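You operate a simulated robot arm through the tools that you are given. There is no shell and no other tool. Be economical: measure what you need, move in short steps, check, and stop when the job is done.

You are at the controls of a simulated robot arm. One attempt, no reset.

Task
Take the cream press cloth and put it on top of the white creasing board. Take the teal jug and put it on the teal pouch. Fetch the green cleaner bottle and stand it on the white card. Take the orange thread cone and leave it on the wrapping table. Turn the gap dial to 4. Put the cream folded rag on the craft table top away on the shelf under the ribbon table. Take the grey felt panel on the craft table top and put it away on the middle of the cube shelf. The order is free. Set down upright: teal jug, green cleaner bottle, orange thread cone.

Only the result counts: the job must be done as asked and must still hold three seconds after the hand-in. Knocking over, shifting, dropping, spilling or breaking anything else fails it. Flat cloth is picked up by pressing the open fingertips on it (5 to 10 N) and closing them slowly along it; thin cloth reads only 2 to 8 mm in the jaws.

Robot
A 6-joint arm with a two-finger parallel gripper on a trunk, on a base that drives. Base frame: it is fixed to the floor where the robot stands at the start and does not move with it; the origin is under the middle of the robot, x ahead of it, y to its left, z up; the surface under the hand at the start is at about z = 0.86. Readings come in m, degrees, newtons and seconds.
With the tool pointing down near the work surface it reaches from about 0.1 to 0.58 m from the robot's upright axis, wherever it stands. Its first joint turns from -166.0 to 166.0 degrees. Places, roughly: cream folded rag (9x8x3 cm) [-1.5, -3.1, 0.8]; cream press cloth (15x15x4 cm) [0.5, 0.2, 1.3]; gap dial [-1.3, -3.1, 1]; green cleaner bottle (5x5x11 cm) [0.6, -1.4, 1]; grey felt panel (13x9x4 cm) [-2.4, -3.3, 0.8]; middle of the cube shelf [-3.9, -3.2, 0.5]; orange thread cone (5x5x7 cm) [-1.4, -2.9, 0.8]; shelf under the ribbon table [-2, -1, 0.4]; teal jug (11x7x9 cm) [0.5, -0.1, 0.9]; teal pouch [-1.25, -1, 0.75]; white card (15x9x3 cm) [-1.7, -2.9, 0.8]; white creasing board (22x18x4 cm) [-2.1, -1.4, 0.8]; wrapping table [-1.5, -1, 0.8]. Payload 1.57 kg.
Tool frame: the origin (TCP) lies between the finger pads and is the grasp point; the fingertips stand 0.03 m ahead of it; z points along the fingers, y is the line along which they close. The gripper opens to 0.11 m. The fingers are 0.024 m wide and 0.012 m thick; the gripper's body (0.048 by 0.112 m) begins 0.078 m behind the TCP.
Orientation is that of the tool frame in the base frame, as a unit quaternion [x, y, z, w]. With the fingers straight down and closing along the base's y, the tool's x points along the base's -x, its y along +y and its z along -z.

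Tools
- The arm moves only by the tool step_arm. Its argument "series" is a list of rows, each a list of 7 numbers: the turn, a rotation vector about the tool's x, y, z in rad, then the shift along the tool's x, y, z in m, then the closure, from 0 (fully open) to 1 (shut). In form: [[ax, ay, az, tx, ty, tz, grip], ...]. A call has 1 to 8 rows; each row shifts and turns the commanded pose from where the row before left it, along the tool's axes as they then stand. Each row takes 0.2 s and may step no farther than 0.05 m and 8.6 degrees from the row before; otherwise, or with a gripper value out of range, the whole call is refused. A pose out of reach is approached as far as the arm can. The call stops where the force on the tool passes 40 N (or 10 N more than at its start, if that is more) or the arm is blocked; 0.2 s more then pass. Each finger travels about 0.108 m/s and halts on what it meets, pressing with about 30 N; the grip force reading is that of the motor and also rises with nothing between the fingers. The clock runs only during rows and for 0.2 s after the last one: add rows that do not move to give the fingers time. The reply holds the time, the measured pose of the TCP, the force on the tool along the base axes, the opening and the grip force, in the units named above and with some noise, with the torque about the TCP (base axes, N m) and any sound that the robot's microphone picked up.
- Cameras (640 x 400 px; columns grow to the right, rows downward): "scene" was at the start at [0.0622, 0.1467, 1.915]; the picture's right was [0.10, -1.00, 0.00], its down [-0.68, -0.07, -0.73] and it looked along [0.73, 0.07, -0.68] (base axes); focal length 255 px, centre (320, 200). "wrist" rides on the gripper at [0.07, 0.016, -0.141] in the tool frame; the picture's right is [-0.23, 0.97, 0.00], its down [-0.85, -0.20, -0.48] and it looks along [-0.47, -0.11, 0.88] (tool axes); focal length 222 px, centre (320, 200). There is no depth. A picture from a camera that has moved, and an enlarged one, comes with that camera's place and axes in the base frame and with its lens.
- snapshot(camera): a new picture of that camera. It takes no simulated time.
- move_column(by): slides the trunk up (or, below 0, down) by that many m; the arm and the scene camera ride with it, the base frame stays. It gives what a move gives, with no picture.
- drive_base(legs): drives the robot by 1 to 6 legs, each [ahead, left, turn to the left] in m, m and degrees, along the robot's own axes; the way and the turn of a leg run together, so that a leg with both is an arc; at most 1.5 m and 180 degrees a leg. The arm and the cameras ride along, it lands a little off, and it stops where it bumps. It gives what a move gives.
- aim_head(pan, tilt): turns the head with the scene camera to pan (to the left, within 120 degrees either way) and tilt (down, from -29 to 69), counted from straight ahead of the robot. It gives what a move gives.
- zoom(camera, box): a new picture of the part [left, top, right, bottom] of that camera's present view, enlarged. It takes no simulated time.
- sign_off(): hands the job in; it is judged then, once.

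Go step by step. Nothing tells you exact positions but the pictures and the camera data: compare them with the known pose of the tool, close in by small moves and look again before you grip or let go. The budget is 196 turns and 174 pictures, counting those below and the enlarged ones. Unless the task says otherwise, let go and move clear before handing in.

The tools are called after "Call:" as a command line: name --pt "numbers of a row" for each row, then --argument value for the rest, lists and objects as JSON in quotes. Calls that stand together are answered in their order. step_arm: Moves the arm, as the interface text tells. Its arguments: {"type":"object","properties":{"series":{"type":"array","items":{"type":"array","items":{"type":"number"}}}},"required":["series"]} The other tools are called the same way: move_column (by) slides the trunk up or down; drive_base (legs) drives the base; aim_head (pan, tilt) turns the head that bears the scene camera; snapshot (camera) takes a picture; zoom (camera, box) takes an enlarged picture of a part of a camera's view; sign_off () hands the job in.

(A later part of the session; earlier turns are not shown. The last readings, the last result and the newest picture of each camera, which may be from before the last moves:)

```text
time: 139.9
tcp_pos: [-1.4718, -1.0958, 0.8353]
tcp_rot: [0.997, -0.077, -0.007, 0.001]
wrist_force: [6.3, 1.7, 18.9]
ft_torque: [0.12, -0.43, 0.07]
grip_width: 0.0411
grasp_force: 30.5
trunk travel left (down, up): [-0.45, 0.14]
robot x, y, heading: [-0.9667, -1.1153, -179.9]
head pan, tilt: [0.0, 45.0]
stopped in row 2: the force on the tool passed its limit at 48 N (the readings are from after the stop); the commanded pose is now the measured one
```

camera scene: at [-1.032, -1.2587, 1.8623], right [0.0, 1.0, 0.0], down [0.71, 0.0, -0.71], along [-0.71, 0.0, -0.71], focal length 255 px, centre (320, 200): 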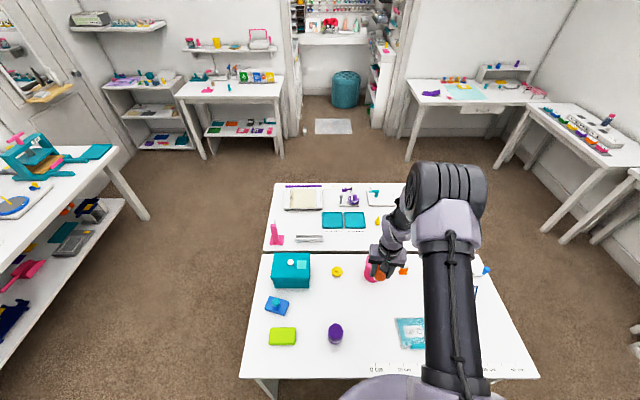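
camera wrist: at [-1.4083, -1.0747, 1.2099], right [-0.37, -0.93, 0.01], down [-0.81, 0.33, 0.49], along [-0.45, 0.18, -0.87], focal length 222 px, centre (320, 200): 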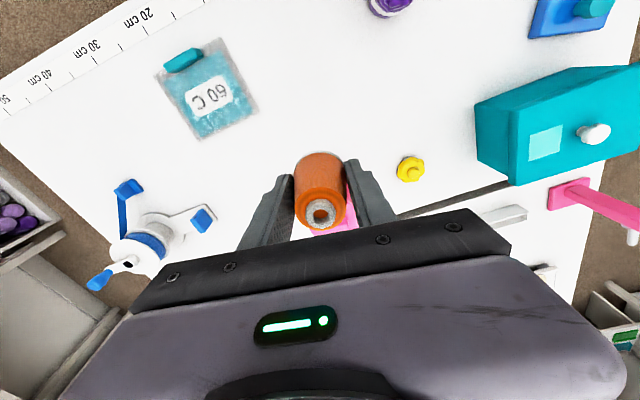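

The cone touches the table at TCP z 0.835. I release it and rise.

Call:
step_arm --pt "0 0 0 0 0 -0.002 0.75" --pt "0 0 0 0 0 0 0.5" --pt "0 0 0 0 0 0 0.35" --pt "0 0 0 0 0 0 0.3" --pt "0 0 0 0 0 -0.04 0.3" --pt "0 0 0 0 0 -0.05 0.3" --pt "0 0 0 0 0 -0.05 0.3"

Call:
step_arm --pt "0 0 0 0 0 -0.05 0.3" --pt "0 0 0 0.04 0 -0.02 0.3" --pt "0 0 0 0.045 0 0 0.3" --pt "0 0 0 0.045 0 0 0.3" --pt "0 0 0 0.045 0 0 0.3"

Call:
snapshot --camera "wrist"

```text
time: 141.5
tcp_pos: [-1.4738, -1.0962, 0.9728]
tcp_rot: [0.997, -0.077, -0.006, 0.001]
wrist_force: [0.7, 0.3, -0.6]
ft_torque: [0.0, -0.02, 0.0]
grip_width: 0.0772
grasp_force: 0.2
trunk travel left (down, up): [-0.45, 0.14]
robot x, y, heading: [-0.9685, -1.1166, -179.9]
head pan, tilt: [0.0, 45.0]
```

```text
time: 142.7
tcp_pos: [-1.2955, -1.1261, 1.0419]
tcp_rot: [0.997, -0.077, -0.006, 0.002]
wrist_force: [0.1, 0.0, -0.1]
ft_torque: [0.03, 0.05, 0.0]
grip_width: 0.0769
grasp_force: 0.2
trunk travel left (down, up): [-0.45, 0.14]
robot x, y, heading: [-0.9688, -1.1177, -180.0]
head pan, tilt: [0.0, 45.0]
```

```text
100 pictures are left
camera wrist: at [-1.2281, -1.1528, 1.1831], right [-0.37, -0.93, 0.01], down [-0.81, 0.33, 0.49], along [-0.45, 0.18, -0.87], focal length 222 px, centre (320, 200)
```

wrist: 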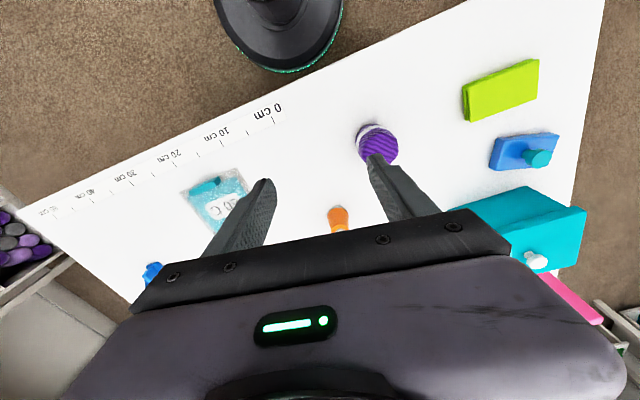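

The cone stands. Next the jug, which is on the ironing board under the wall shelf at about (0.54, −0.10); I return there and will approach with a tilted tool.

Call:
drive_base --legs '[[-0.25, 0, 0], [0, 0, 180], [0, 1.0, 0], [0.62, 0, 0]]'

Call:
aim_head --pan 0 --tilt 45

Call:
snapshot --camera "scene"

Call:
snapshot --camera "wrist"

```text
time: 159.6
tcp_pos: [0.2538, -0.1602, 1.0422]
tcp_rot: [0.098, 0.995, 0.001, 0.005]
wrist_force: [0.1, 0.4, 0.4]
ft_torque: [-0.03, -0.02, 0.03]
grip_width: 0.077
grasp_force: 0.0
trunk travel left (down, up): [-0.45, 0.14]
robot x, y, heading: [-0.0724, -0.1537, -2.3]
head pan, tilt: [0.0, 45.0]
```

```text
time: 160.2
tcp_pos: [0.2537, -0.1601, 1.0424]
tcp_rot: [0.098, 0.995, 0.002, 0.005]
wrist_force: [-0.1, -0.1, 0.7]
ft_torque: [-0.01, 0.02, -0.01]
grip_width: 0.077
grasp_force: 0.1
trunk travel left (down, up): [-0.45, 0.14]
robot x, y, heading: [-0.0735, -0.153, -2.6]
head pan, tilt: [0.0, 45.0]
```

```text
99 pictures are left
camera scene: at [-0.0062, -0.0182, 1.8624], right [-0.04, -1.0, 0.0], down [-0.71, 0.03, -0.71], along [0.71, -0.03, -0.71], focal length 255 px, centre (320, 200)
```

scene: 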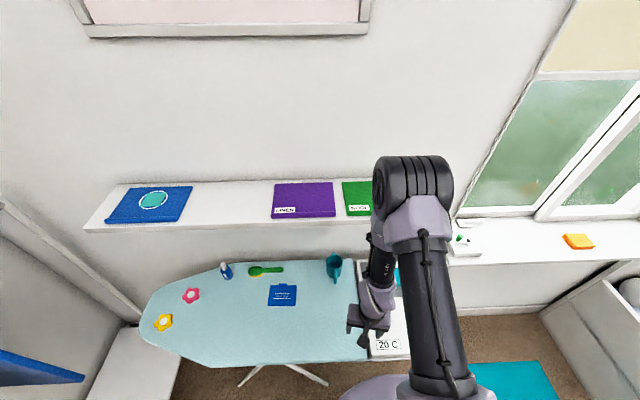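

```text
98 pictures are left
camera wrist: at [0.1868, -0.1309, 1.1828], right [0.41, 0.91, 0.01], down [0.79, -0.36, 0.49], along [0.45, -0.2, -0.87], focal length 222 px, centre (320, 200)
```

wrist: 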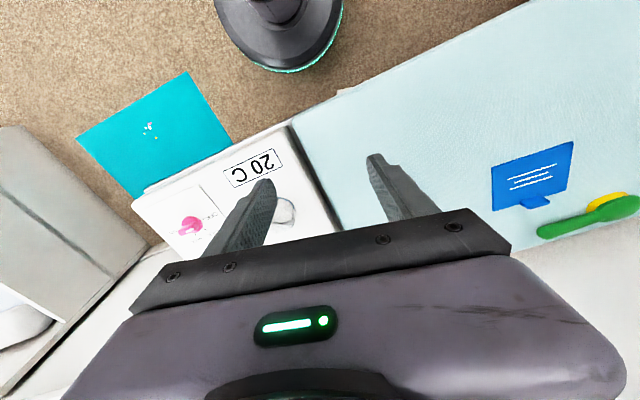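

Call:
zoom --camera "scene" --box '[290, 230, 380, 310]'

```text
5.00 times, centred on (335, 270) of scene
camera zoom: at [-0.0062, -0.0182, 1.8624], right [-0.04, -1.0, 0.0], down [-0.71, 0.03, -0.71], along [0.71, -0.03, -0.71], focal length 1276 px, centre (245, -150)
```

zoom: 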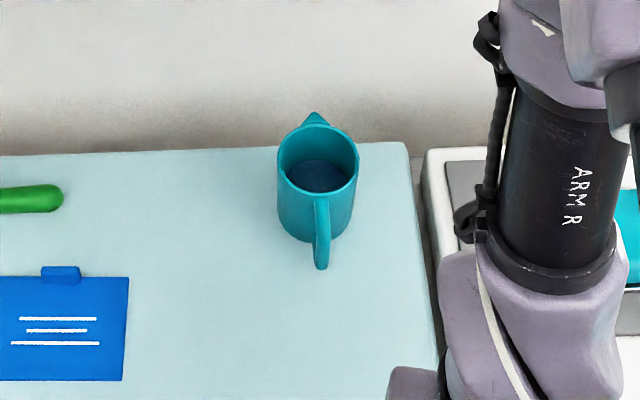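

The jug's rim centre is at about (0.55, −0.10), its handle pointing to me. I square the tool and tilt it 45° forward.

Call:
step_arm --pt "0 0 -0.098 0 0.03 -0.02 0" --pt "0 0 -0.098 0 0.03 -0.02 0" --pt "0 -0.131 0 0 0 0 0" --pt "0 -0.131 0 0 0 0 0" --pt "0 -0.131 0 0 0 0 0" --pt "0 -0.131 0 0 0 0 0" --pt "0 -0.131 0 0 0 0 0" --pt "0 -0.131 0 0 0 0 0"

Call:
snapshot --camera "wrist"

```text
time: 162.2
tcp_pos: [0.3252, -0.0756, 1.0852]
tcp_rot: [0.013, 0.894, 0.027, 0.446]
wrist_force: [0.3, -0.9, 0.4]
ft_torque: [-0.03, -0.01, 0.05]
grip_width: 0.11
grasp_force: 0.0
out of reach, approached as far as the arm can: row 6, 7
trunk travel left (down, up): [-0.45, 0.14]
robot x, y, heading: [-0.0732, -0.1539, -2.4]
head pan, tilt: [0.0, 45.0]
stopped in row 8: the arm was blocked; the commanded pose is now the measured one
```

```text
96 pictures are left
camera wrist: at [0.1684, -0.062, 1.1156], right [0.13, 0.96, 0.24], down [0.13, -0.26, 0.96], along [0.98, -0.1, -0.16], focal length 222 px, centre (320, 200)
```

wrist: 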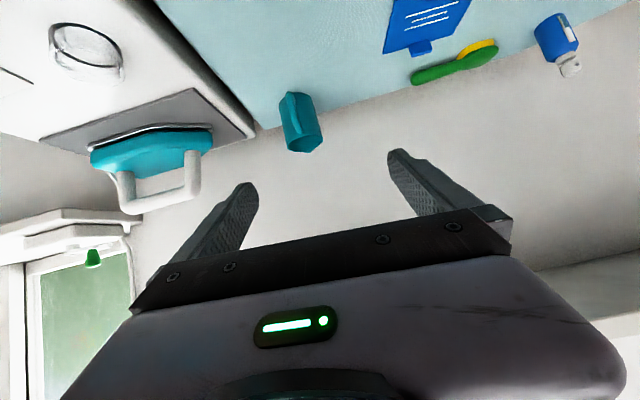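

The tool is tilted about 53°. I set it to about 45° level and advance toward a pre-grasp point above and in front of the jug.

Call:
step_arm --pt "0 0.07 -0.038 -0.005 -0.005 0.02 0" --pt "0 0.07 -0.037 -0.005 -0.005 0.03 0" --pt "0 0 0 -0.009 -0.008 0.04 0" --pt "0 0 0 -0.009 -0.007 0.04 0"

Call:
snapshot --camera "wrist"

Call:
zoom --camera "scene" --box '[280, 180, 440, 300]'

```text
time: 163.2
tcp_pos: [0.4339, -0.0955, 1.0138]
tcp_rot: [-0.025, 0.925, 0.01, 0.379]
wrist_force: [0.6, -0.4, -0.2]
ft_torque: [0.01, -0.01, -0.03]
grip_width: 0.1099
grasp_force: 0.1
trunk travel left (down, up): [-0.45, 0.14]
robot x, y, heading: [-0.0713, -0.1534, -2.4]
head pan, tilt: [0.0, 45.0]
```

```text
95 pictures are left
camera wrist: at [0.2841, -0.0881, 1.0659], right [0.11, 0.98, 0.16], down [0.28, -0.18, 0.94], along [0.95, -0.06, -0.3], focal length 222 px, centre (320, 200)
```

wrist: 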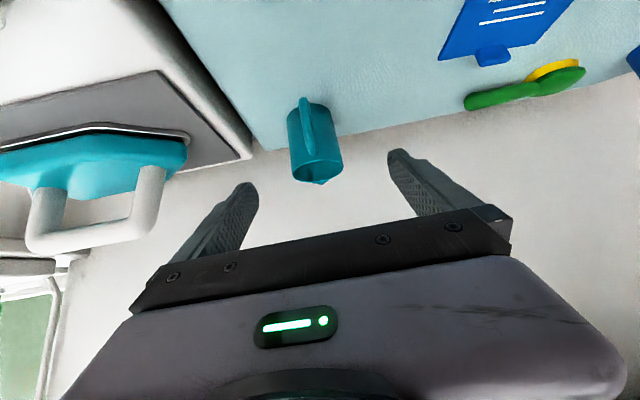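

```text
3.33 times, centred on (360, 240) of scene
camera zoom: at [-0.0053, -0.0184, 1.8624], right [-0.04, -1.0, 0.0], down [-0.71, 0.03, -0.71], along [0.71, -0.03, -0.71], focal length 851 px, centre (187, 67)
```

zoom: 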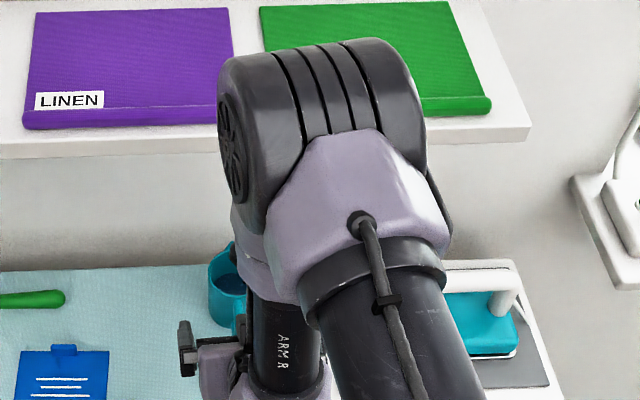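

Lined up with the jug between the fingers. I advance most of the way along the tool axis and check.

Call:
step_arm --pt "0 0 0 -0.004 -0.004 0.03 0" --pt "0 0 0 -0.004 -0.004 0.03 0" --pt "0 0 0 -0.002 -0.002 0.03 0"

Call:
snapshot --camera "wrist"

Call:
snapshot --camera "scene"

```text
time: 164.0
tcp_pos: [0.5043, -0.1026, 0.9568]
tcp_rot: [-0.024, 0.925, 0.009, 0.38]
wrist_force: [-0.2, -0.2, 0.8]
ft_torque: [-0.01, 0.02, 0.0]
grip_width: 0.1097
grasp_force: 0.1
trunk travel left (down, up): [-0.45, 0.14]
robot x, y, heading: [-0.0757, -0.155, -2.1]
head pan, tilt: [0.0, 45.0]
```

```text
93 pictures are left
camera wrist: at [0.3547, -0.0948, 1.0084], right [0.11, 0.98, 0.16], down [0.28, -0.18, 0.94], along [0.95, -0.06, -0.3], focal length 222 px, centre (320, 200)
```

wrist: 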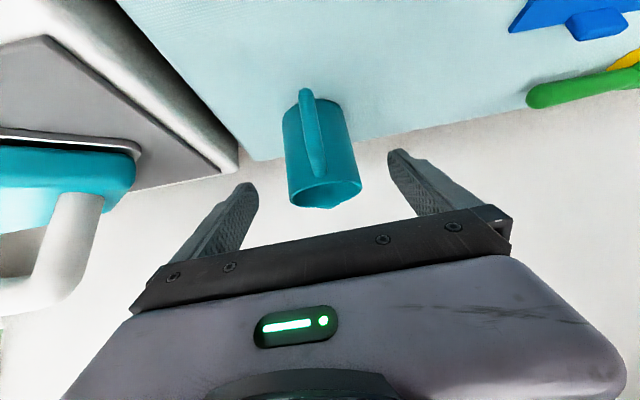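

```text
92 pictures are left
camera scene: at [-0.0053, -0.0185, 1.8624], right [-0.04, -1.0, 0.0], down [-0.71, 0.03, -0.71], along [0.71, -0.03, -0.71], focal length 255 px, centre (320, 200)
```

scene: 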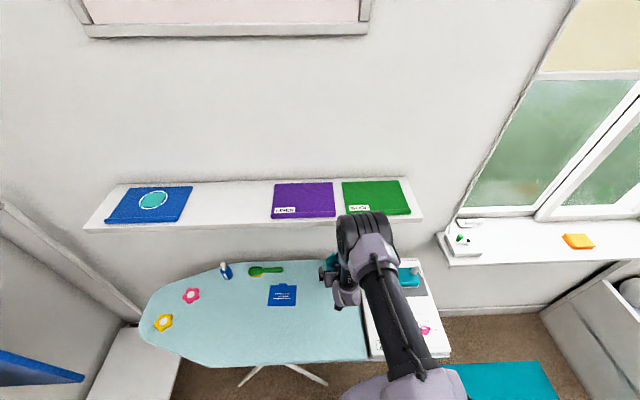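

The jug fits between the fingers. I advance the last bit in small steps, watching for contact.

Call:
step_arm --pt "0 0 0 -0.001 0 0.015 0" --pt "0 0 0 -0.001 0 0.015 0" --pt "0 0 0 0 0 0.01 0"

Call:
snapshot --camera "wrist"

Call:
zoom --camera "scene" --box '[300, 200, 420, 310]'

```text
time: 164.8
tcp_pos: [0.5375, -0.1002, 0.9325]
tcp_rot: [-0.025, 0.925, 0.011, 0.38]
wrist_force: [-0.6, 0.8, -0.9]
ft_torque: [-0.01, 0.01, -0.02]
grip_width: 0.1098
grasp_force: 0.0
trunk travel left (down, up): [-0.45, 0.14]
robot x, y, heading: [-0.0736, -0.157, -2.4]
head pan, tilt: [0.0, 45.0]
```

```text
91 pictures are left
camera wrist: at [0.3872, -0.0924, 0.9828], right [0.11, 0.98, 0.16], down [0.28, -0.18, 0.94], along [0.95, -0.06, -0.3], focal length 222 px, centre (320, 200)
```

wrist: 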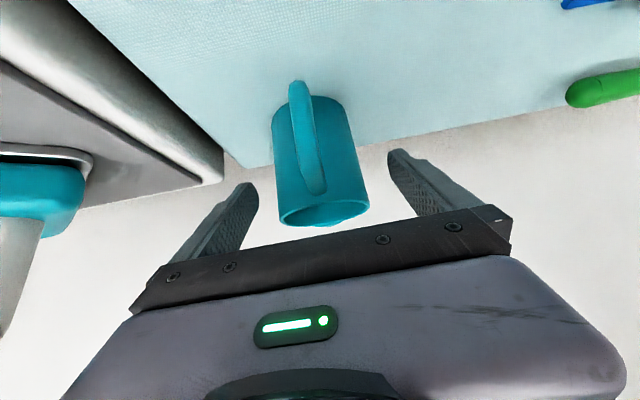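

```text
3.64 times, centred on (360, 255) of scene
camera zoom: at [-0.006, -0.0181, 1.8624], right [-0.04, -1.0, 0.0], down [-0.71, 0.03, -0.71], along [0.71, -0.03, -0.71], focal length 928 px, centre (174, 0)
```

zoom: 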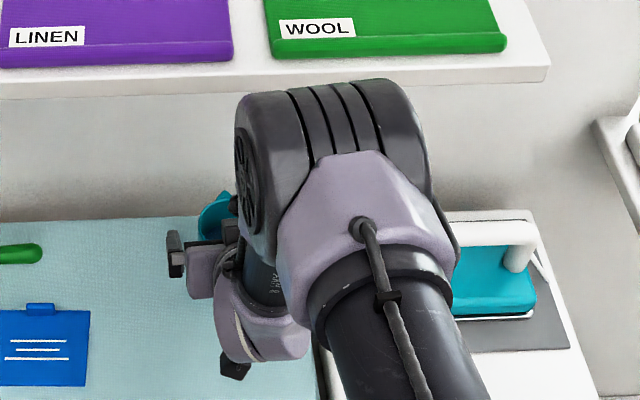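

Call:
step_arm --pt "0 0 0 0.003 0 0.014 0" --pt "0 0 0 0 0 0 0.15" --pt "0 0 0 0 0 0 0.25" --pt "0 0 0 0 0 0 0.35" --pt "0 0 0 0 0 0 0.45" --pt "0 0 0 0 0 0 0.5"

Call:
snapshot --camera "wrist"

```text
time: 166.2
tcp_pos: [0.5434, -0.1003, 0.9198]
tcp_rot: [-0.024, 0.924, 0.01, 0.381]
wrist_force: [-0.1, -1.0, 1.2]
ft_torque: [-0.1, -0.03, 0.01]
grip_width: 0.0579
grasp_force: 30.4
trunk travel left (down, up): [-0.45, 0.14]
robot x, y, heading: [-0.0718, -0.1537, -2.4]
head pan, tilt: [0.0, 45.0]
```

```text
89 pictures are left
camera wrist: at [0.3934, -0.0918, 0.9711], right [0.11, 0.98, 0.16], down [0.28, -0.18, 0.94], along [0.95, -0.06, -0.3], focal length 222 px, centre (320, 200)
```

wrist: 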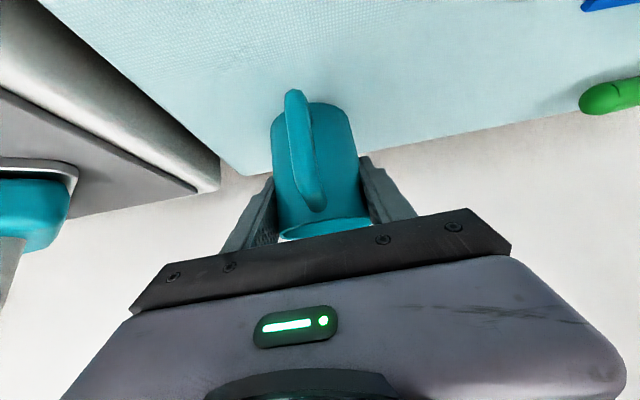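

The jug is gripped at 58 mm. I lift it 3 cm straight up and check that it hangs level.

Call:
step_arm --pt "0 0 0 0 0 0 0.58" --pt "0 0 0 -0.007 0 -0.007 0.58" --pt "0 0 0 -0.007 0 -0.007 0.58" --pt "0 0 0 -0.007 0 -0.007 0.58"

Call:
snapshot --camera "wrist"

```text
time: 167.2
tcp_pos: [0.5429, -0.0994, 0.9492]
tcp_rot: [-0.025, 0.925, 0.01, 0.379]
wrist_force: [0.5, 0.6, -1.6]
ft_torque: [-0.01, 0.02, 0.0]
grip_width: 0.058
grasp_force: 30.6
trunk travel left (down, up): [-0.45, 0.14]
robot x, y, heading: [-0.0758, -0.1518, -2.4]
head pan, tilt: [0.0, 45.0]
```

```text
88 pictures are left
camera wrist: at [0.3943, -0.0923, 1.0006], right [0.11, 0.98, 0.16], down [0.28, -0.18, 0.94], along [0.95, -0.06, -0.3], focal length 222 px, centre (320, 200)
```

wrist: 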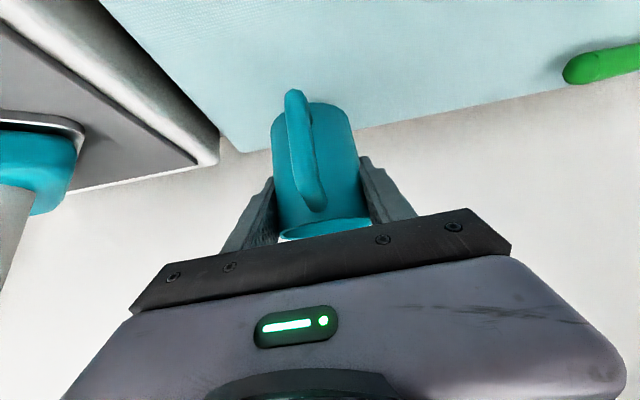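

The jug is held level. I back away, raise the column, turn around, and move to the east side of the wrapping table near the pouch.

Call:
drive_base --legs '[[-0.53, 0, 0]]'

Call:
move_column --by 0.1

Call:
drive_base --legs '[[0, 0, -177.6], [0, 0.65, 0]]'

Call:
snapshot --camera "scene"

Call:
snapshot --camera "wrist"

```text
time: 170.3
tcp_pos: [0.01, -0.0772, 0.9492]
tcp_rot: [-0.023, 0.925, 0.01, 0.38]
wrist_force: [-0.7, 0.2, -1.7]
ft_torque: [0.02, -0.01, 0.03]
grip_width: 0.0578
grasp_force: 30.4
trunk travel left (down, up): [-0.45, 0.14]
robot x, y, heading: [-0.6126, -0.1286, -2.3]
head pan, tilt: [0.0, 45.0]
```

```text
time: 171.7
tcp_pos: [0.0091, -0.0787, 1.0484]
tcp_rot: [-0.023, 0.925, 0.01, 0.379]
wrist_force: [0.1, -0.8, -0.4]
ft_torque: [-0.03, -0.01, -0.03]
grip_width: 0.0581
grasp_force: 29.2
trunk travel left (down, up): [-0.55, 0.04]
robot x, y, heading: [-0.6109, -0.1323, -2.5]
head pan, tilt: [0.0, 45.0]
```

```text
time: 182.7
tcp_pos: [-1.2609, -0.8447, 1.0503]
tcp_rot: [0.925, 0.021, -0.379, 0.007]
wrist_force: [0.5, 0.1, -1.9]
ft_torque: [-0.02, -0.02, -0.01]
grip_width: 0.0578
grasp_force: 29.2
trunk travel left (down, up): [-0.55, 0.04]
robot x, y, heading: [-0.6468, -0.7953, 177.3]
head pan, tilt: [0.0, 45.0]
```

```text
87 pictures are left
camera scene: at [-0.7114, -0.9336, 1.9624], right [0.05, 1.0, 0.0], down [0.71, -0.03, -0.71], along [-0.71, 0.03, -0.71], focal length 255 px, centre (320, 200)
```

scene: 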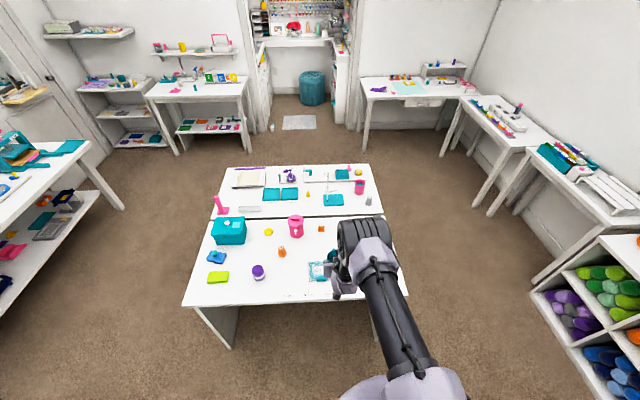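

```text
86 pictures are left
camera wrist: at [-1.112, -0.8548, 1.1005], right [-0.12, -0.98, 0.16], down [-0.28, 0.19, 0.94], along [-0.95, 0.07, -0.3], focal length 222 px, centre (320, 200)
```

wrist: 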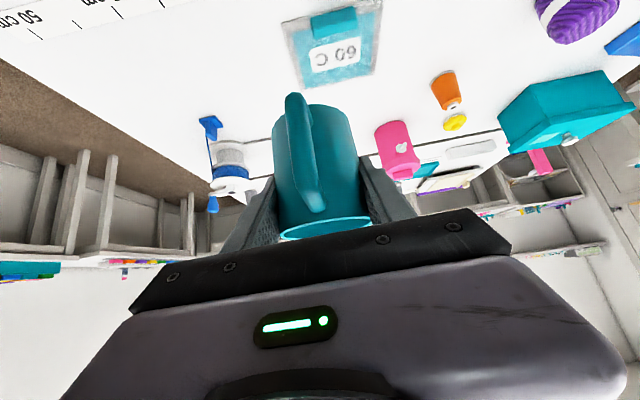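

The pouch spans about x −1.43..−1.31, y −0.96..−0.84 with its tab on the near side; I aim the jug centre at (−1.385, −0.897). I drive closer and lower.

Call:
drive_base --legs '[[0.113, 0.057, 0]]'

Call:
move_column --by -0.1

Call:
snapshot --camera "wrist"

Call:
zoom --camera "scene" --box '[260, 210, 400, 330]'

```text
time: 184.0
tcp_pos: [-1.3773, -0.8952, 1.0486]
tcp_rot: [0.925, 0.021, -0.379, 0.008]
wrist_force: [0.4, 0.9, -1.4]
ft_torque: [0.0, 0.0, 0.0]
grip_width: 0.0579
grasp_force: 30.4
trunk travel left (down, up): [-0.55, 0.04]
robot x, y, heading: [-0.7604, -0.8435, 177.0]
head pan, tilt: [0.0, 45.0]
```

```text
time: 185.3
tcp_pos: [-1.3764, -0.8959, 0.949]
tcp_rot: [0.925, 0.02, -0.38, 0.007]
wrist_force: [-0.3, 0.2, -1.4]
ft_torque: [0.0, 0.02, 0.01]
grip_width: 0.0578
grasp_force: 30.0
trunk travel left (down, up): [-0.45, 0.14]
robot x, y, heading: [-0.7583, -0.8467, 177.0]
head pan, tilt: [0.0, 45.0]
```

```text
85 pictures are left
camera wrist: at [-1.2273, -0.9054, 1.0007], right [-0.12, -0.98, 0.16], down [-0.28, 0.19, 0.94], along [-0.95, 0.07, -0.3], focal length 222 px, centre (320, 200)
```

wrist: 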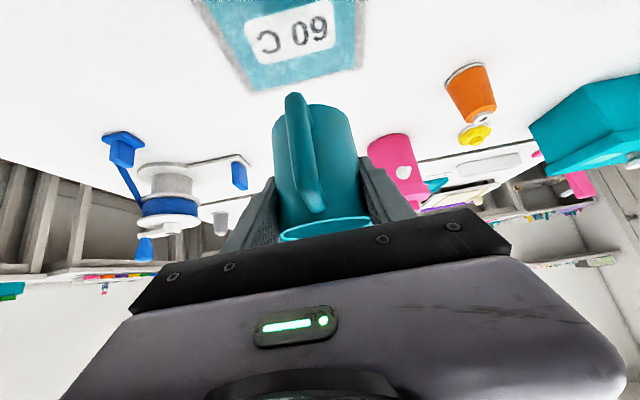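

```text
3.33 times, centred on (330, 270) of scene
camera zoom: at [-0.8267, -0.9848, 1.8625], right [0.05, 1.0, 0.0], down [0.71, -0.04, -0.71], along [-0.71, 0.04, -0.71], focal length 851 px, centre (287, -33)
```

zoom: 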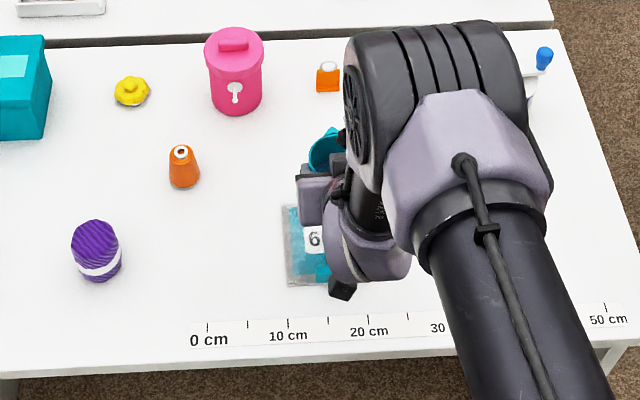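

The jug's centre is over the pouch body. I lower it straight down, slowly near contact.

Call:
step_arm --pt "0 0 0 0.012 0 0.016 0.58" --pt "0 0 0 0.014 0 0.014 0.58" --pt "0 0 0 0.007 0 0.007 0.58" --pt "0 0 0 0.007 0 0.007 0.58"

Call:
step_arm --pt "0 0 0 0.003 0 0.003 0.58" --pt "0 0 0 0.003 0 0.003 0.58" --pt "0 0 0 0.003 0 0.003 0.58"

Call:
zoom --camera "wrist" --box '[160, 0, 480, 220]'

```text
time: 186.3
tcp_pos: [-1.3771, -0.8949, 0.8887]
tcp_rot: [0.925, 0.02, -0.38, 0.007]
wrist_force: [0.3, -0.5, -1.3]
ft_torque: [0.0, 0.0, -0.03]
grip_width: 0.0577
grasp_force: 30.3
trunk travel left (down, up): [-0.45, 0.14]
robot x, y, heading: [-0.7603, -0.8441, 176.9]
head pan, tilt: [0.0, 45.0]
```

```text
time: 187.1
tcp_pos: [-1.3803, -0.8946, 0.8775]
tcp_rot: [0.925, 0.02, -0.38, 0.008]
wrist_force: [0.5, -0.4, -1.9]
ft_torque: [-0.01, 0.0, -0.01]
grip_width: 0.0578
grasp_force: 29.7
trunk travel left (down, up): [-0.45, 0.14]
robot x, y, heading: [-0.757, -0.8418, 177.2]
head pan, tilt: [0.0, 45.0]
```

```text
1.82 times, centred on (320, 110) of wrist
camera zoom: at [-1.23, -0.9041, 0.9287], right [-0.12, -0.98, 0.16], down [-0.28, 0.19, 0.94], along [-0.95, 0.07, -0.3], focal length 404 px, centre (320, 364)
```

zoom: 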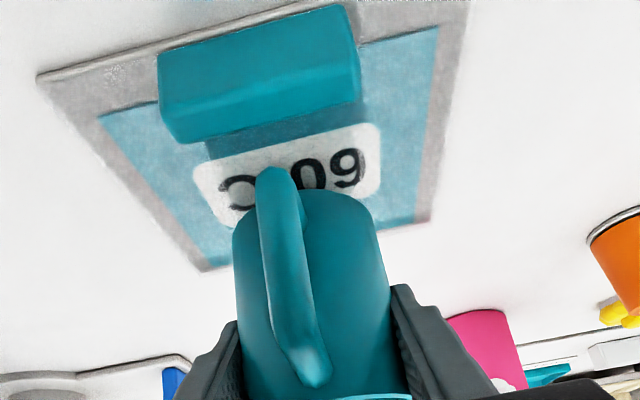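

Call:
step_arm --pt "0 0 0 0.003 0 0.003 0.58" --pt "0 0 0 0.003 0 0.003 0.58" --pt "0 0 0 0.003 0 0.003 0.58" --pt "0 0 0 0.003 0 0.003 0.58"

```text
time: 188.1
tcp_pos: [-1.3797, -0.8951, 0.8628]
tcp_rot: [0.924, 0.021, -0.383, 0.008]
wrist_force: [-1.0, -3.4, 25.6]
ft_torque: [0.0, -0.2, -0.02]
grip_width: 0.058
grasp_force: 29.9
trunk travel left (down, up): [-0.45, 0.14]
robot x, y, heading: [-0.7602, -0.846, 176.8]
head pan, tilt: [0.0, 45.0]
```

Contact with the pouch. I release gently and retract along the tool axis.

Call:
step_arm --pt "0 0 0 -0.001 0 -0.001 0.5" --pt "0 0 0 0 0 0 0.4" --pt "0 0 0 0 0 0 0.2" --pt "0 0 0 0 0 0 0.0" --pt "0 0 0 0 0 0 0.0" --pt "0 0 0 0 0 -0.03 0.0" --pt "0 0 0 0 0 -0.045 0.0" --pt "0 0 0 0 0 -0.045 0.0"

Call:
snapshot --camera "wrist"

```text
time: 189.9
tcp_pos: [-1.2932, -0.8919, 0.9495]
tcp_rot: [0.924, 0.02, -0.381, 0.008]
wrist_force: [0.3, -0.6, 0.3]
ft_torque: [0.04, 0.02, 0.04]
grip_width: 0.11
grasp_force: 0.0
trunk travel left (down, up): [-0.45, 0.14]
robot x, y, heading: [-0.7606, -0.8463, 177.3]
head pan, tilt: [0.0, 45.0]
```

```text
82 pictures are left
camera wrist: at [-1.1447, -0.9023, 0.9997], right [-0.12, -0.98, 0.16], down [-0.28, 0.19, 0.94], along [-0.95, 0.07, -0.3], focal length 222 px, centre (320, 200)
```

wrist: 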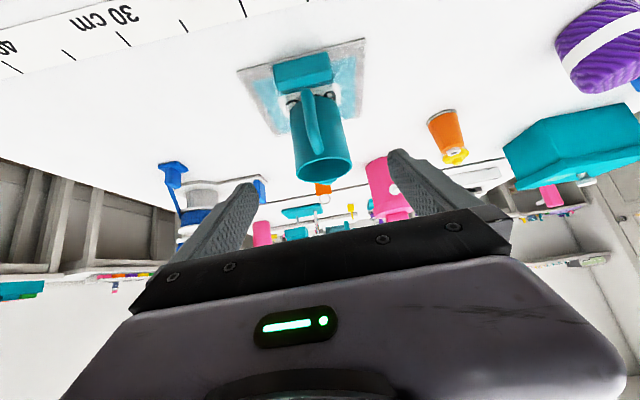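

The jug stands on the pouch. Next is the green bottle on the window sill at about (0.60, −1.45). I back off, return the tool to vertical, and raise it.

Call:
drive_base --legs '[[-0.2, 0, 0]]'

Call:
step_arm --pt "0 0.131 0 -0.02 0 -0.03 0.2" --pt "0 0.131 0 0 0 -0.03 0.2" --pt "0 0.131 0 0 0 -0.03 0.2" --pt "0 0.131 0 0 0 -0.03 0.2" --pt "0 0.131 0 0 0 -0.03 0.2" --pt "0 0.125 0 0 0 -0.03 0.2"

Call:
move_column --by 0.1

Call:
drive_base --legs '[[0, 0, -177], [0, -0.5, 0], [0.45, 0, 0]]'

Call:
aim_head --pan 0 --tilt 45

Call:
snapshot --camera "scene"

Call:
snapshot --camera "wrist"

```text
time: 191.5
tcp_pos: [-1.0969, -0.902, 0.9479]
tcp_rot: [0.925, 0.022, -0.38, 0.009]
wrist_force: [0.1, -0.4, -0.4]
ft_torque: [-0.04, 0.06, 0.02]
grip_width: 0.11
grasp_force: 0.0
trunk travel left (down, up): [-0.45, 0.14]
robot x, y, heading: [-0.5664, -0.8574, 177.2]
head pan, tilt: [0.0, 45.0]
```

```text
time: 192.9
tcp_pos: [-1.0381, -0.9026, 1.1193]
tcp_rot: [1.0, 0.022, 0.001, 0.0]
wrist_force: [1.1, -0.8, 0.1]
ft_torque: [0.0, 0.05, 0.0]
grip_width: 0.0881
grasp_force: 0.1
trunk travel left (down, up): [-0.45, 0.14]
robot x, y, heading: [-0.5617, -0.8562, 177.1]
head pan, tilt: [0.0, 45.0]
```

```text
time: 194.2
tcp_pos: [-1.0376, -0.901, 1.2204]
tcp_rot: [1.0, 0.022, 0.001, 0.0]
wrist_force: [-0.3, -0.1, -0.3]
ft_torque: [0.01, 0.01, 0.02]
grip_width: 0.0881
grasp_force: 0.1
trunk travel left (down, up): [-0.55, 0.04]
robot x, y, heading: [-0.5651, -0.8524, 176.9]
head pan, tilt: [0.0, 45.0]
```

```text
time: 206.5
tcp_pos: [0.3948, -1.1792, 1.2192]
tcp_rot: [-0.106, 0.994, 0.0, -0.001]
wrist_force: [-0.9, -0.7, 0.3]
ft_torque: [0.0, -0.01, -0.01]
grip_width: 0.0881
grasp_force: 0.1
trunk travel left (down, up): [-0.55, 0.04]
robot x, y, heading: [-0.07, -1.3046, 6.8]
head pan, tilt: [0.0, 45.0]
```

```text
time: 207.1
tcp_pos: [0.3937, -1.1789, 1.2173]
tcp_rot: [-0.106, 0.994, 0.0, -0.001]
wrist_force: [0.5, 0.1, 0.2]
ft_torque: [0.01, 0.03, -0.01]
grip_width: 0.0882
grasp_force: 0.1
trunk travel left (down, up): [-0.55, 0.04]
robot x, y, heading: [-0.0693, -1.3057, 6.7]
head pan, tilt: [0.0, 45.0]
```

```text
81 pictures are left
camera scene: at [-0.0237, -1.1582, 1.9624], right [0.12, -0.99, 0.0], down [-0.7, -0.08, -0.71], along [0.7, 0.08, -0.71], focal length 255 px, centre (320, 200)
```

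scene: 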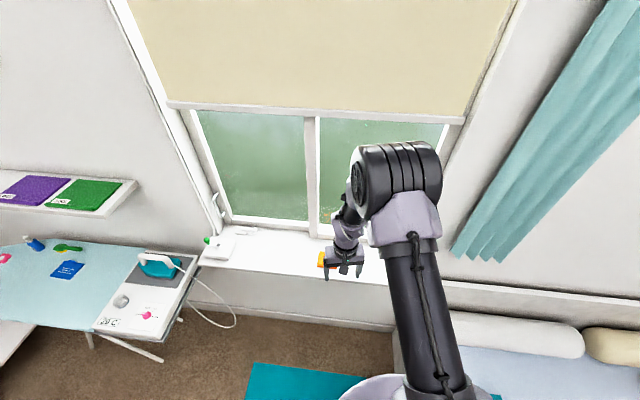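

```text
80 pictures are left
camera wrist: at [0.3223, -1.178, 1.3599], right [0.02, 1.0, 0.0], down [0.88, -0.01, 0.48], along [0.48, -0.01, -0.88], focal length 222 px, centre (320, 200)
```

wrist: 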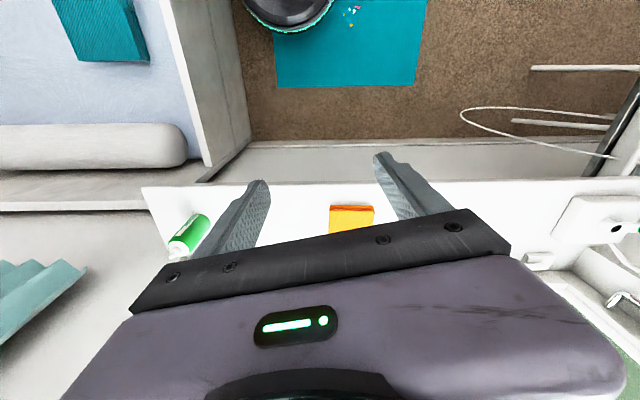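

The bottle is at about (0.586, −1.443). I square up the base and move the hand over it.

Call:
drive_base --legs '[[0, 0, -6.7], [0.13, -0.035, 0]]'

Call:
step_arm --pt "0 0 0 0 -0.045 0 0.1" --pt "0 0 0 0 -0.045 0 0.1" --pt "0 0 0 0 -0.045 0 0.1"

Call:
snapshot --camera "wrist"

```text
time: 208.9
tcp_pos: [0.534, -1.2714, 1.2185]
tcp_rot: [-0.047, 0.999, 0.0, 0.0]
wrist_force: [-1.2, -0.3, -1.2]
ft_torque: [0.01, -0.02, -0.01]
grip_width: 0.0882
grasp_force: 0.0
trunk travel left (down, up): [-0.55, 0.04]
robot x, y, heading: [0.0533, -1.3379, -0.2]
head pan, tilt: [0.0, 45.0]
```

```text
time: 209.8
tcp_pos: [0.5463, -1.4055, 1.2201]
tcp_rot: [-0.047, 0.999, 0.0, 0.0]
wrist_force: [0.5, 1.6, 0.1]
ft_torque: [0.05, -0.02, 0.02]
grip_width: 0.099
grasp_force: 0.1
trunk travel left (down, up): [-0.55, 0.04]
robot x, y, heading: [0.0597, -1.3411, -0.1]
head pan, tilt: [0.0, 45.0]
```

```text
79 pictures are left
camera wrist: at [0.4746, -1.3969, 1.361], right [0.14, 0.99, 0.0], down [0.87, -0.12, 0.48], along [0.47, -0.06, -0.88], focal length 222 px, centre (320, 200)
```

wrist: 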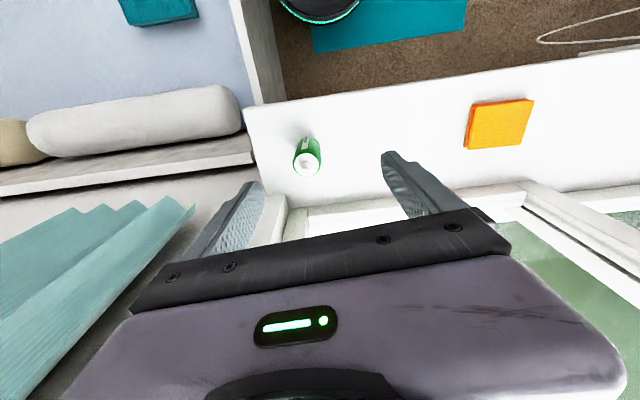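

The bottle is at about (0.579, −1.433). I centre and descend halfway.

Call:
step_arm --pt "0 0 0 -0.03 -0.03 0 0" --pt "0 0 0 0 0 0.045 0" --pt "0 0 0 0 0 0.045 0" --pt "0 0 0 0 0 0.03 0"

Call:
zoom --camera "wrist" --box '[180, 60, 460, 235]'

Call:
zoom --camera "scene" --box '[280, 180, 460, 300]'

```text
time: 210.8
tcp_pos: [0.5765, -1.4321, 1.1009]
tcp_rot: [-0.046, 0.999, 0.0, -0.001]
wrist_force: [0.9, 0.5, -0.1]
ft_torque: [0.01, 0.01, 0.01]
grip_width: 0.1099
grasp_force: 0.1
trunk travel left (down, up): [-0.55, 0.04]
robot x, y, heading: [0.0563, -1.3382, -0.2]
head pan, tilt: [0.0, 45.0]
```

```text
2.29 times, centred on (320, 148) of wrist
camera zoom: at [0.5058, -1.4222, 1.2421], right [0.14, 0.99, 0.0], down [0.87, -0.12, 0.48], along [0.47, -0.07, -0.88], focal length 508 px, centre (320, 320)
```

zoom: 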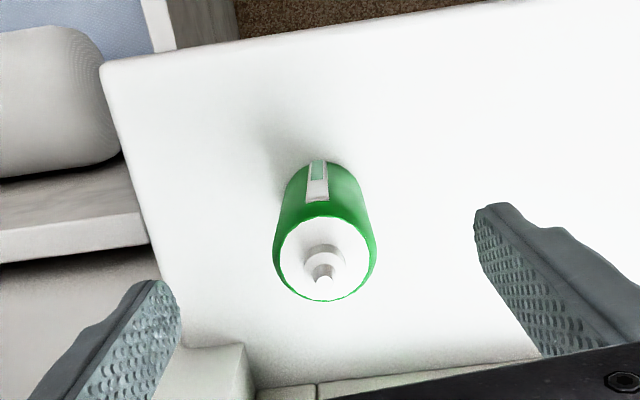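

```text
3.33 times, centred on (370, 240) of scene
camera zoom: at [0.1219, -1.201, 1.9624], right [0.0, -1.0, 0.0], down [-0.71, 0.0, -0.71], along [0.71, 0.0, -0.71], focal length 851 px, centre (153, 67)
```

zoom: 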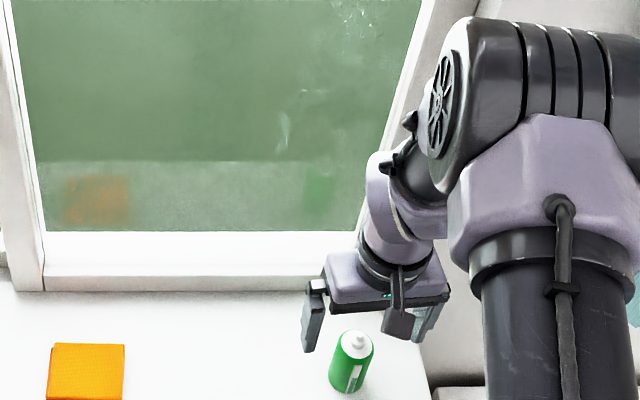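

I correct by about a centimetre in x and continue down.

Call:
step_arm --pt "0 0 0 -0.013 -0.002 0.03 0" --pt "0 0 0 0 0 0.03 0" --pt "0 0 0 0 0 0.02 0"

Call:
zoom --camera "wrist" --box '[180, 60, 460, 235]'

Call:
zoom --camera "scene" --box '[320, 220, 440, 300]'

```text
time: 211.6
tcp_pos: [0.5916, -1.4334, 1.0201]
tcp_rot: [-0.046, 0.999, 0.0, -0.001]
wrist_force: [-0.2, -0.2, 0.2]
ft_torque: [-0.01, 0.02, -0.01]
grip_width: 0.1101
grasp_force: 0.0
trunk travel left (down, up): [-0.55, 0.04]
robot x, y, heading: [0.0594, -1.3391, -0.3]
head pan, tilt: [0.0, 45.0]
```

```text
2.29 times, centred on (320, 148) of wrist
camera zoom: at [0.5206, -1.4236, 1.1617], right [0.14, 0.99, 0.0], down [0.87, -0.12, 0.48], along [0.47, -0.07, -0.88], focal length 508 px, centre (320, 320)
```

zoom: 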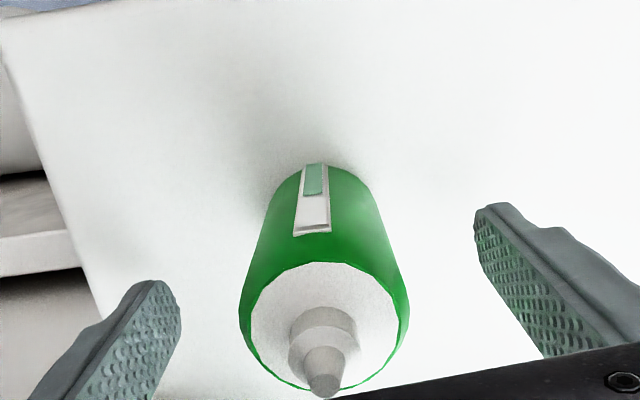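

```text
5.00 times, centred on (380, 260) of scene
camera zoom: at [0.1221, -1.2009, 1.9624], right [0.0, -1.0, 0.0], down [-0.71, 0.0, -0.71], along [0.71, 0.0, -0.71], focal length 1276 px, centre (20, -100)
```

zoom: 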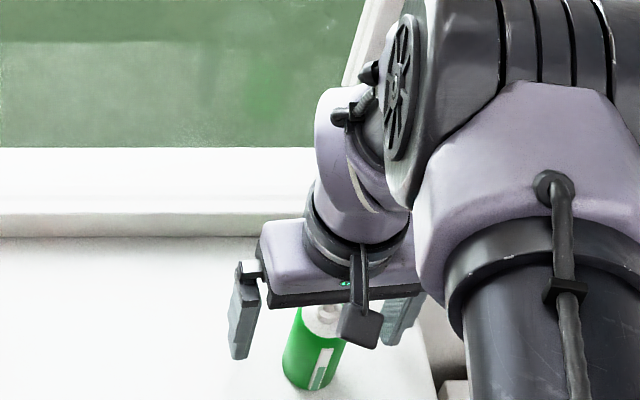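

Centred. I go down 3 cm more and close on the bottle body.

Call:
step_arm --pt "0 0 0 0 0 0.015 0" --pt "0 0 0 0 0 0.013 0" --pt "0 0 0 0 0 0 0.2" --pt "0 0 0 0 0 0 0.35" --pt "0 0 0 0 0 0 0.5" --pt "0 0 0 0 0 0 0.6" --pt "0 0 0 0 0 0 0.65"

Call:
step_arm --pt "0 0 0 0 0 -0.02 0.65" --pt "0 0 0 0 0 -0.04 0.65" --pt "0 0 0 0 0 -0.04 0.65"

Call:
snapshot --camera "wrist"

```text
time: 212.1
tcp_pos: [0.5912, -1.4325, 1.0055]
tcp_rot: [-0.045, 0.999, 0.001, -0.001]
wrist_force: [-11.6, -0.4, 15.9]
ft_torque: [-0.88, 0.07, -0.47]
grip_width: 0.1095
grasp_force: 0.0
trunk travel left (down, up): [-0.55, 0.04]
robot x, y, heading: [0.061, -1.3362, -0.3]
head pan, tilt: [0.0, 45.0]
stopped in row 2: the force on the tool passed its limit at 59 N (the readings are from after the stop); the commanded pose is now the measured one
```

```text
time: 212.8
tcp_pos: [0.5952, -1.4305, 1.1054]
tcp_rot: [-0.047, 0.999, 0.0, -0.001]
wrist_force: [0.2, -0.5, 0.3]
ft_torque: [-0.04, 0.04, -0.01]
grip_width: 0.0385
grasp_force: 0.0
trunk travel left (down, up): [-0.55, 0.04]
robot x, y, heading: [0.0614, -1.3378, -0.1]
head pan, tilt: [0.0, 45.0]
```

```text
74 pictures are left
camera wrist: at [0.5235, -1.4223, 1.2468], right [0.14, 0.99, 0.0], down [0.87, -0.12, 0.48], along [0.47, -0.07, -0.88], focal length 222 px, centre (320, 200)
```

wrist: 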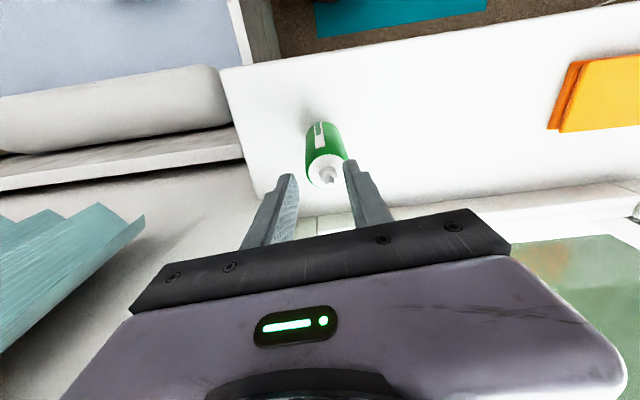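

The fingertips touched the sill (its surface is at about z 0.975), and the bottle is still standing untouched. I reopen, descend to TCP z 1.018 and close there.

Call:
step_arm --pt "0 0 0 0 0 -0.02 0.2" --pt "0 0 0 0 0 0 0" --pt "0 0 0 0 0 0 0" --pt "0 0 0 0.002 -0.002 0.04 0" --pt "0 0 0 0 0 0.04 0" --pt "0 0 0 0 0 0.025 0"

Call:
zoom --camera "wrist" --box '[180, 60, 460, 235]'

```text
time: 214.2
tcp_pos: [0.5904, -1.4382, 1.0171]
tcp_rot: [-0.045, 0.999, 0.001, -0.002]
wrist_force: [0.3, 0.1, -0.4]
ft_torque: [0.03, 0.02, 0.0]
grip_width: 0.11
grasp_force: 0.0
trunk travel left (down, up): [-0.55, 0.04]
robot x, y, heading: [0.0617, -1.34, 0.0]
head pan, tilt: [0.0, 45.0]
```

```text
2.29 times, centred on (320, 148) of wrist
camera zoom: at [0.5207, -1.4278, 1.1582], right [0.14, 0.99, 0.0], down [0.87, -0.12, 0.48], along [0.47, -0.07, -0.88], focal length 508 px, centre (320, 320)
```

zoom: 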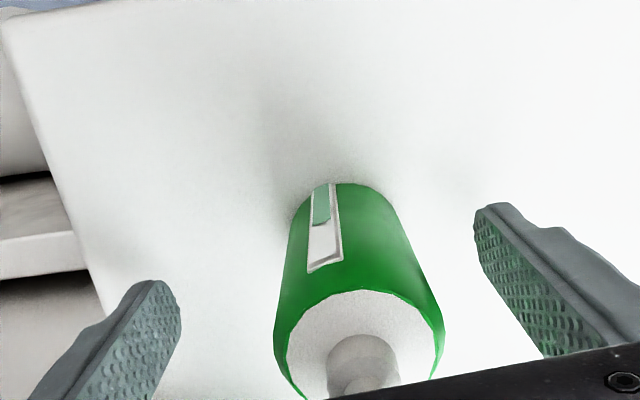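

The bottle is about 1 cm further in +x and +y. I recentre, then close in the same place.

Call:
step_arm --pt "0 0 0 -0.008 0.009 0 0" --pt "0 0 0 0 0 0 0.2" --pt "0 0 0 0 0 0 0.35" --pt "0 0 0 0 0 0 0.5" --pt "0 0 0 0 0 0 0.6" --pt "0 0 0 0 0 0 0.65"

Call:
zoom --camera "wrist" --box '[180, 60, 460, 235]'

```text
time: 215.7
tcp_pos: [0.5994, -1.4267, 1.0166]
tcp_rot: [-0.046, 0.999, 0.001, -0.002]
wrist_force: [0.2, -0.6, -0.1]
ft_torque: [0.0, 0.0, -0.05]
grip_width: 0.0396
grasp_force: 29.7
trunk travel left (down, up): [-0.55, 0.04]
robot x, y, heading: [0.057, -1.3396, -0.5]
head pan, tilt: [0.0, 45.0]
```

```text
2.29 times, centred on (320, 148) of wrist
camera zoom: at [0.5281, -1.4174, 1.1583], right [0.14, 0.99, 0.0], down [0.87, -0.12, 0.48], along [0.47, -0.07, -0.88], focal length 508 px, centre (320, 320)
```

zoom: 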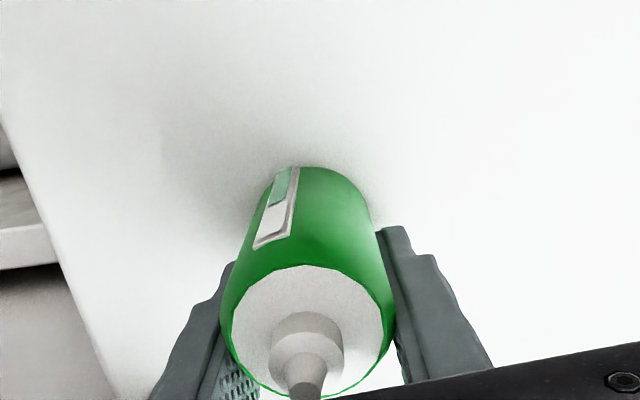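

The bottle is only 4 cm wide, so it is gripped about 1 cm off-centre. I open, shift back 1 cm, and regrip.

Call:
step_arm --pt "0 0 0 0 0 0 0.5" --pt "0 0 0 0 0 0 0.35" --pt "0 0 0 0.01 0 0 0.35" --pt "0 0 0 0 0 0 0.5" --pt "0 0 0 0 0 0 0.6" --pt "0 0 0 0 0 0 0.68" --pt "0 0 0 0 0 0 0.68"

Call:
zoom --camera "wrist" --box '[180, 60, 460, 235]'

```text
time: 217.2
tcp_pos: [0.5891, -1.4272, 1.0179]
tcp_rot: [-0.046, 0.999, 0.0, -0.002]
wrist_force: [-0.6, 0.0, 0.3]
ft_torque: [0.02, 0.01, -0.02]
grip_width: 0.0399
grasp_force: 29.9
trunk travel left (down, up): [-0.55, 0.04]
robot x, y, heading: [0.0575, -1.3413, -0.1]
head pan, tilt: [0.0, 45.0]
```

```text
2.29 times, centred on (320, 148) of wrist
camera zoom: at [0.5177, -1.4174, 1.1588], right [0.14, 0.99, 0.0], down [0.87, -0.12, 0.48], along [0.47, -0.07, -0.88], focal length 508 px, centre (320, 320)
```

zoom: 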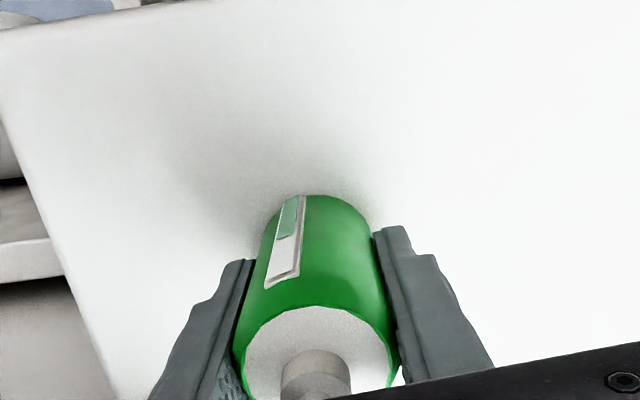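

Properly gripped now. I lift and drive to the craft table in front of the white card.

Call:
step_arm --pt "0 0 0 0 0 -0.03 0.68" --pt "0 0 0 0 0 -0.045 0.68" --pt "0 0 0 0 0 -0.045 0.68" --pt "0 0 0 0.03 0.02 0 0.68" --pt "0 0 0 0.03 0.03 0 0.68"

Call:
drive_base --legs '[[-0.72, 0, 0], [0, 0, -90], [0.86, 0, 0], [0, -1.06, 0]]'

Call:
aim_head --pan 0 --tilt 45

Call:
snapshot --camera "scene"

Call:
snapshot --camera "wrist"

```text
time: 218.4
tcp_pos: [0.522, -1.3825, 1.1386]
tcp_rot: [-0.045, 0.999, 0.001, -0.002]
wrist_force: [-0.1, 0.3, -1.4]
ft_torque: [-0.01, -0.02, -0.02]
grip_width: 0.0395
grasp_force: 30.2
trunk travel left (down, up): [-0.55, 0.04]
robot x, y, heading: [0.0597, -1.3372, -0.1]
head pan, tilt: [0.0, 45.0]
```

```text
time: 235.4
tcp_pos: [-1.7247, -2.7115, 1.1378]
tcp_rot: [0.655, 0.756, 0.001, -0.001]
wrist_force: [-0.7, -0.1, -1.6]
ft_torque: [0.0, 0.0, 0.02]
grip_width: 0.0395
grasp_force: 30.5
trunk travel left (down, up): [-0.55, 0.04]
robot x, y, heading: [-1.7029, -2.2443, -86.9]
head pan, tilt: [0.0, 45.0]
```

```text
time: 236.0
tcp_pos: [-1.7242, -2.711, 1.1377]
tcp_rot: [0.654, 0.756, 0.001, -0.001]
wrist_force: [-0.2, -0.6, -0.4]
ft_torque: [-0.02, -0.04, -0.03]
grip_width: 0.0397
grasp_force: 29.7
trunk travel left (down, up): [-0.55, 0.04]
robot x, y, heading: [-1.7057, -2.2487, -86.9]
head pan, tilt: [0.0, 45.0]
```

```text
70 pictures are left
camera scene: at [-1.5618, -2.3022, 1.9624], right [-1.0, -0.05, 0.0], down [-0.04, 0.71, -0.71], along [0.04, -0.71, -0.71], focal length 255 px, centre (320, 200)
```

scene: 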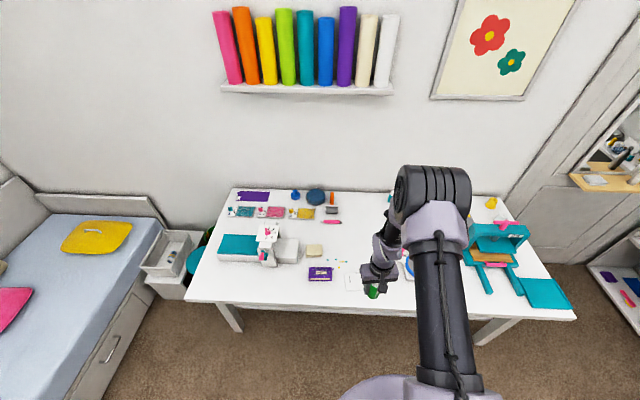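

```text
69 pictures are left
camera wrist: at [-1.719, -2.6414, 1.2784], right [1.0, -0.09, 0.0], down [-0.08, -0.88, 0.48], along [-0.04, -0.47, -0.88], focal length 222 px, centre (320, 200)
```

wrist: 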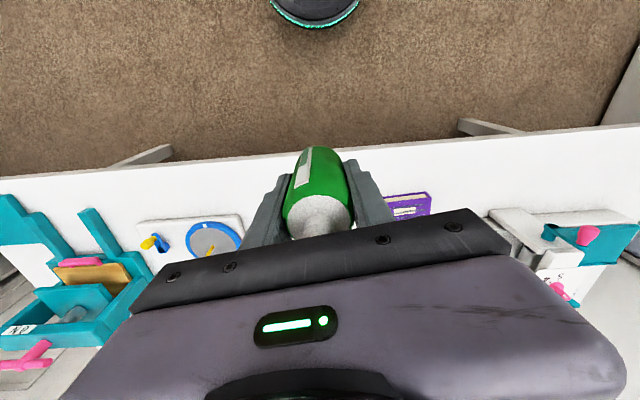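

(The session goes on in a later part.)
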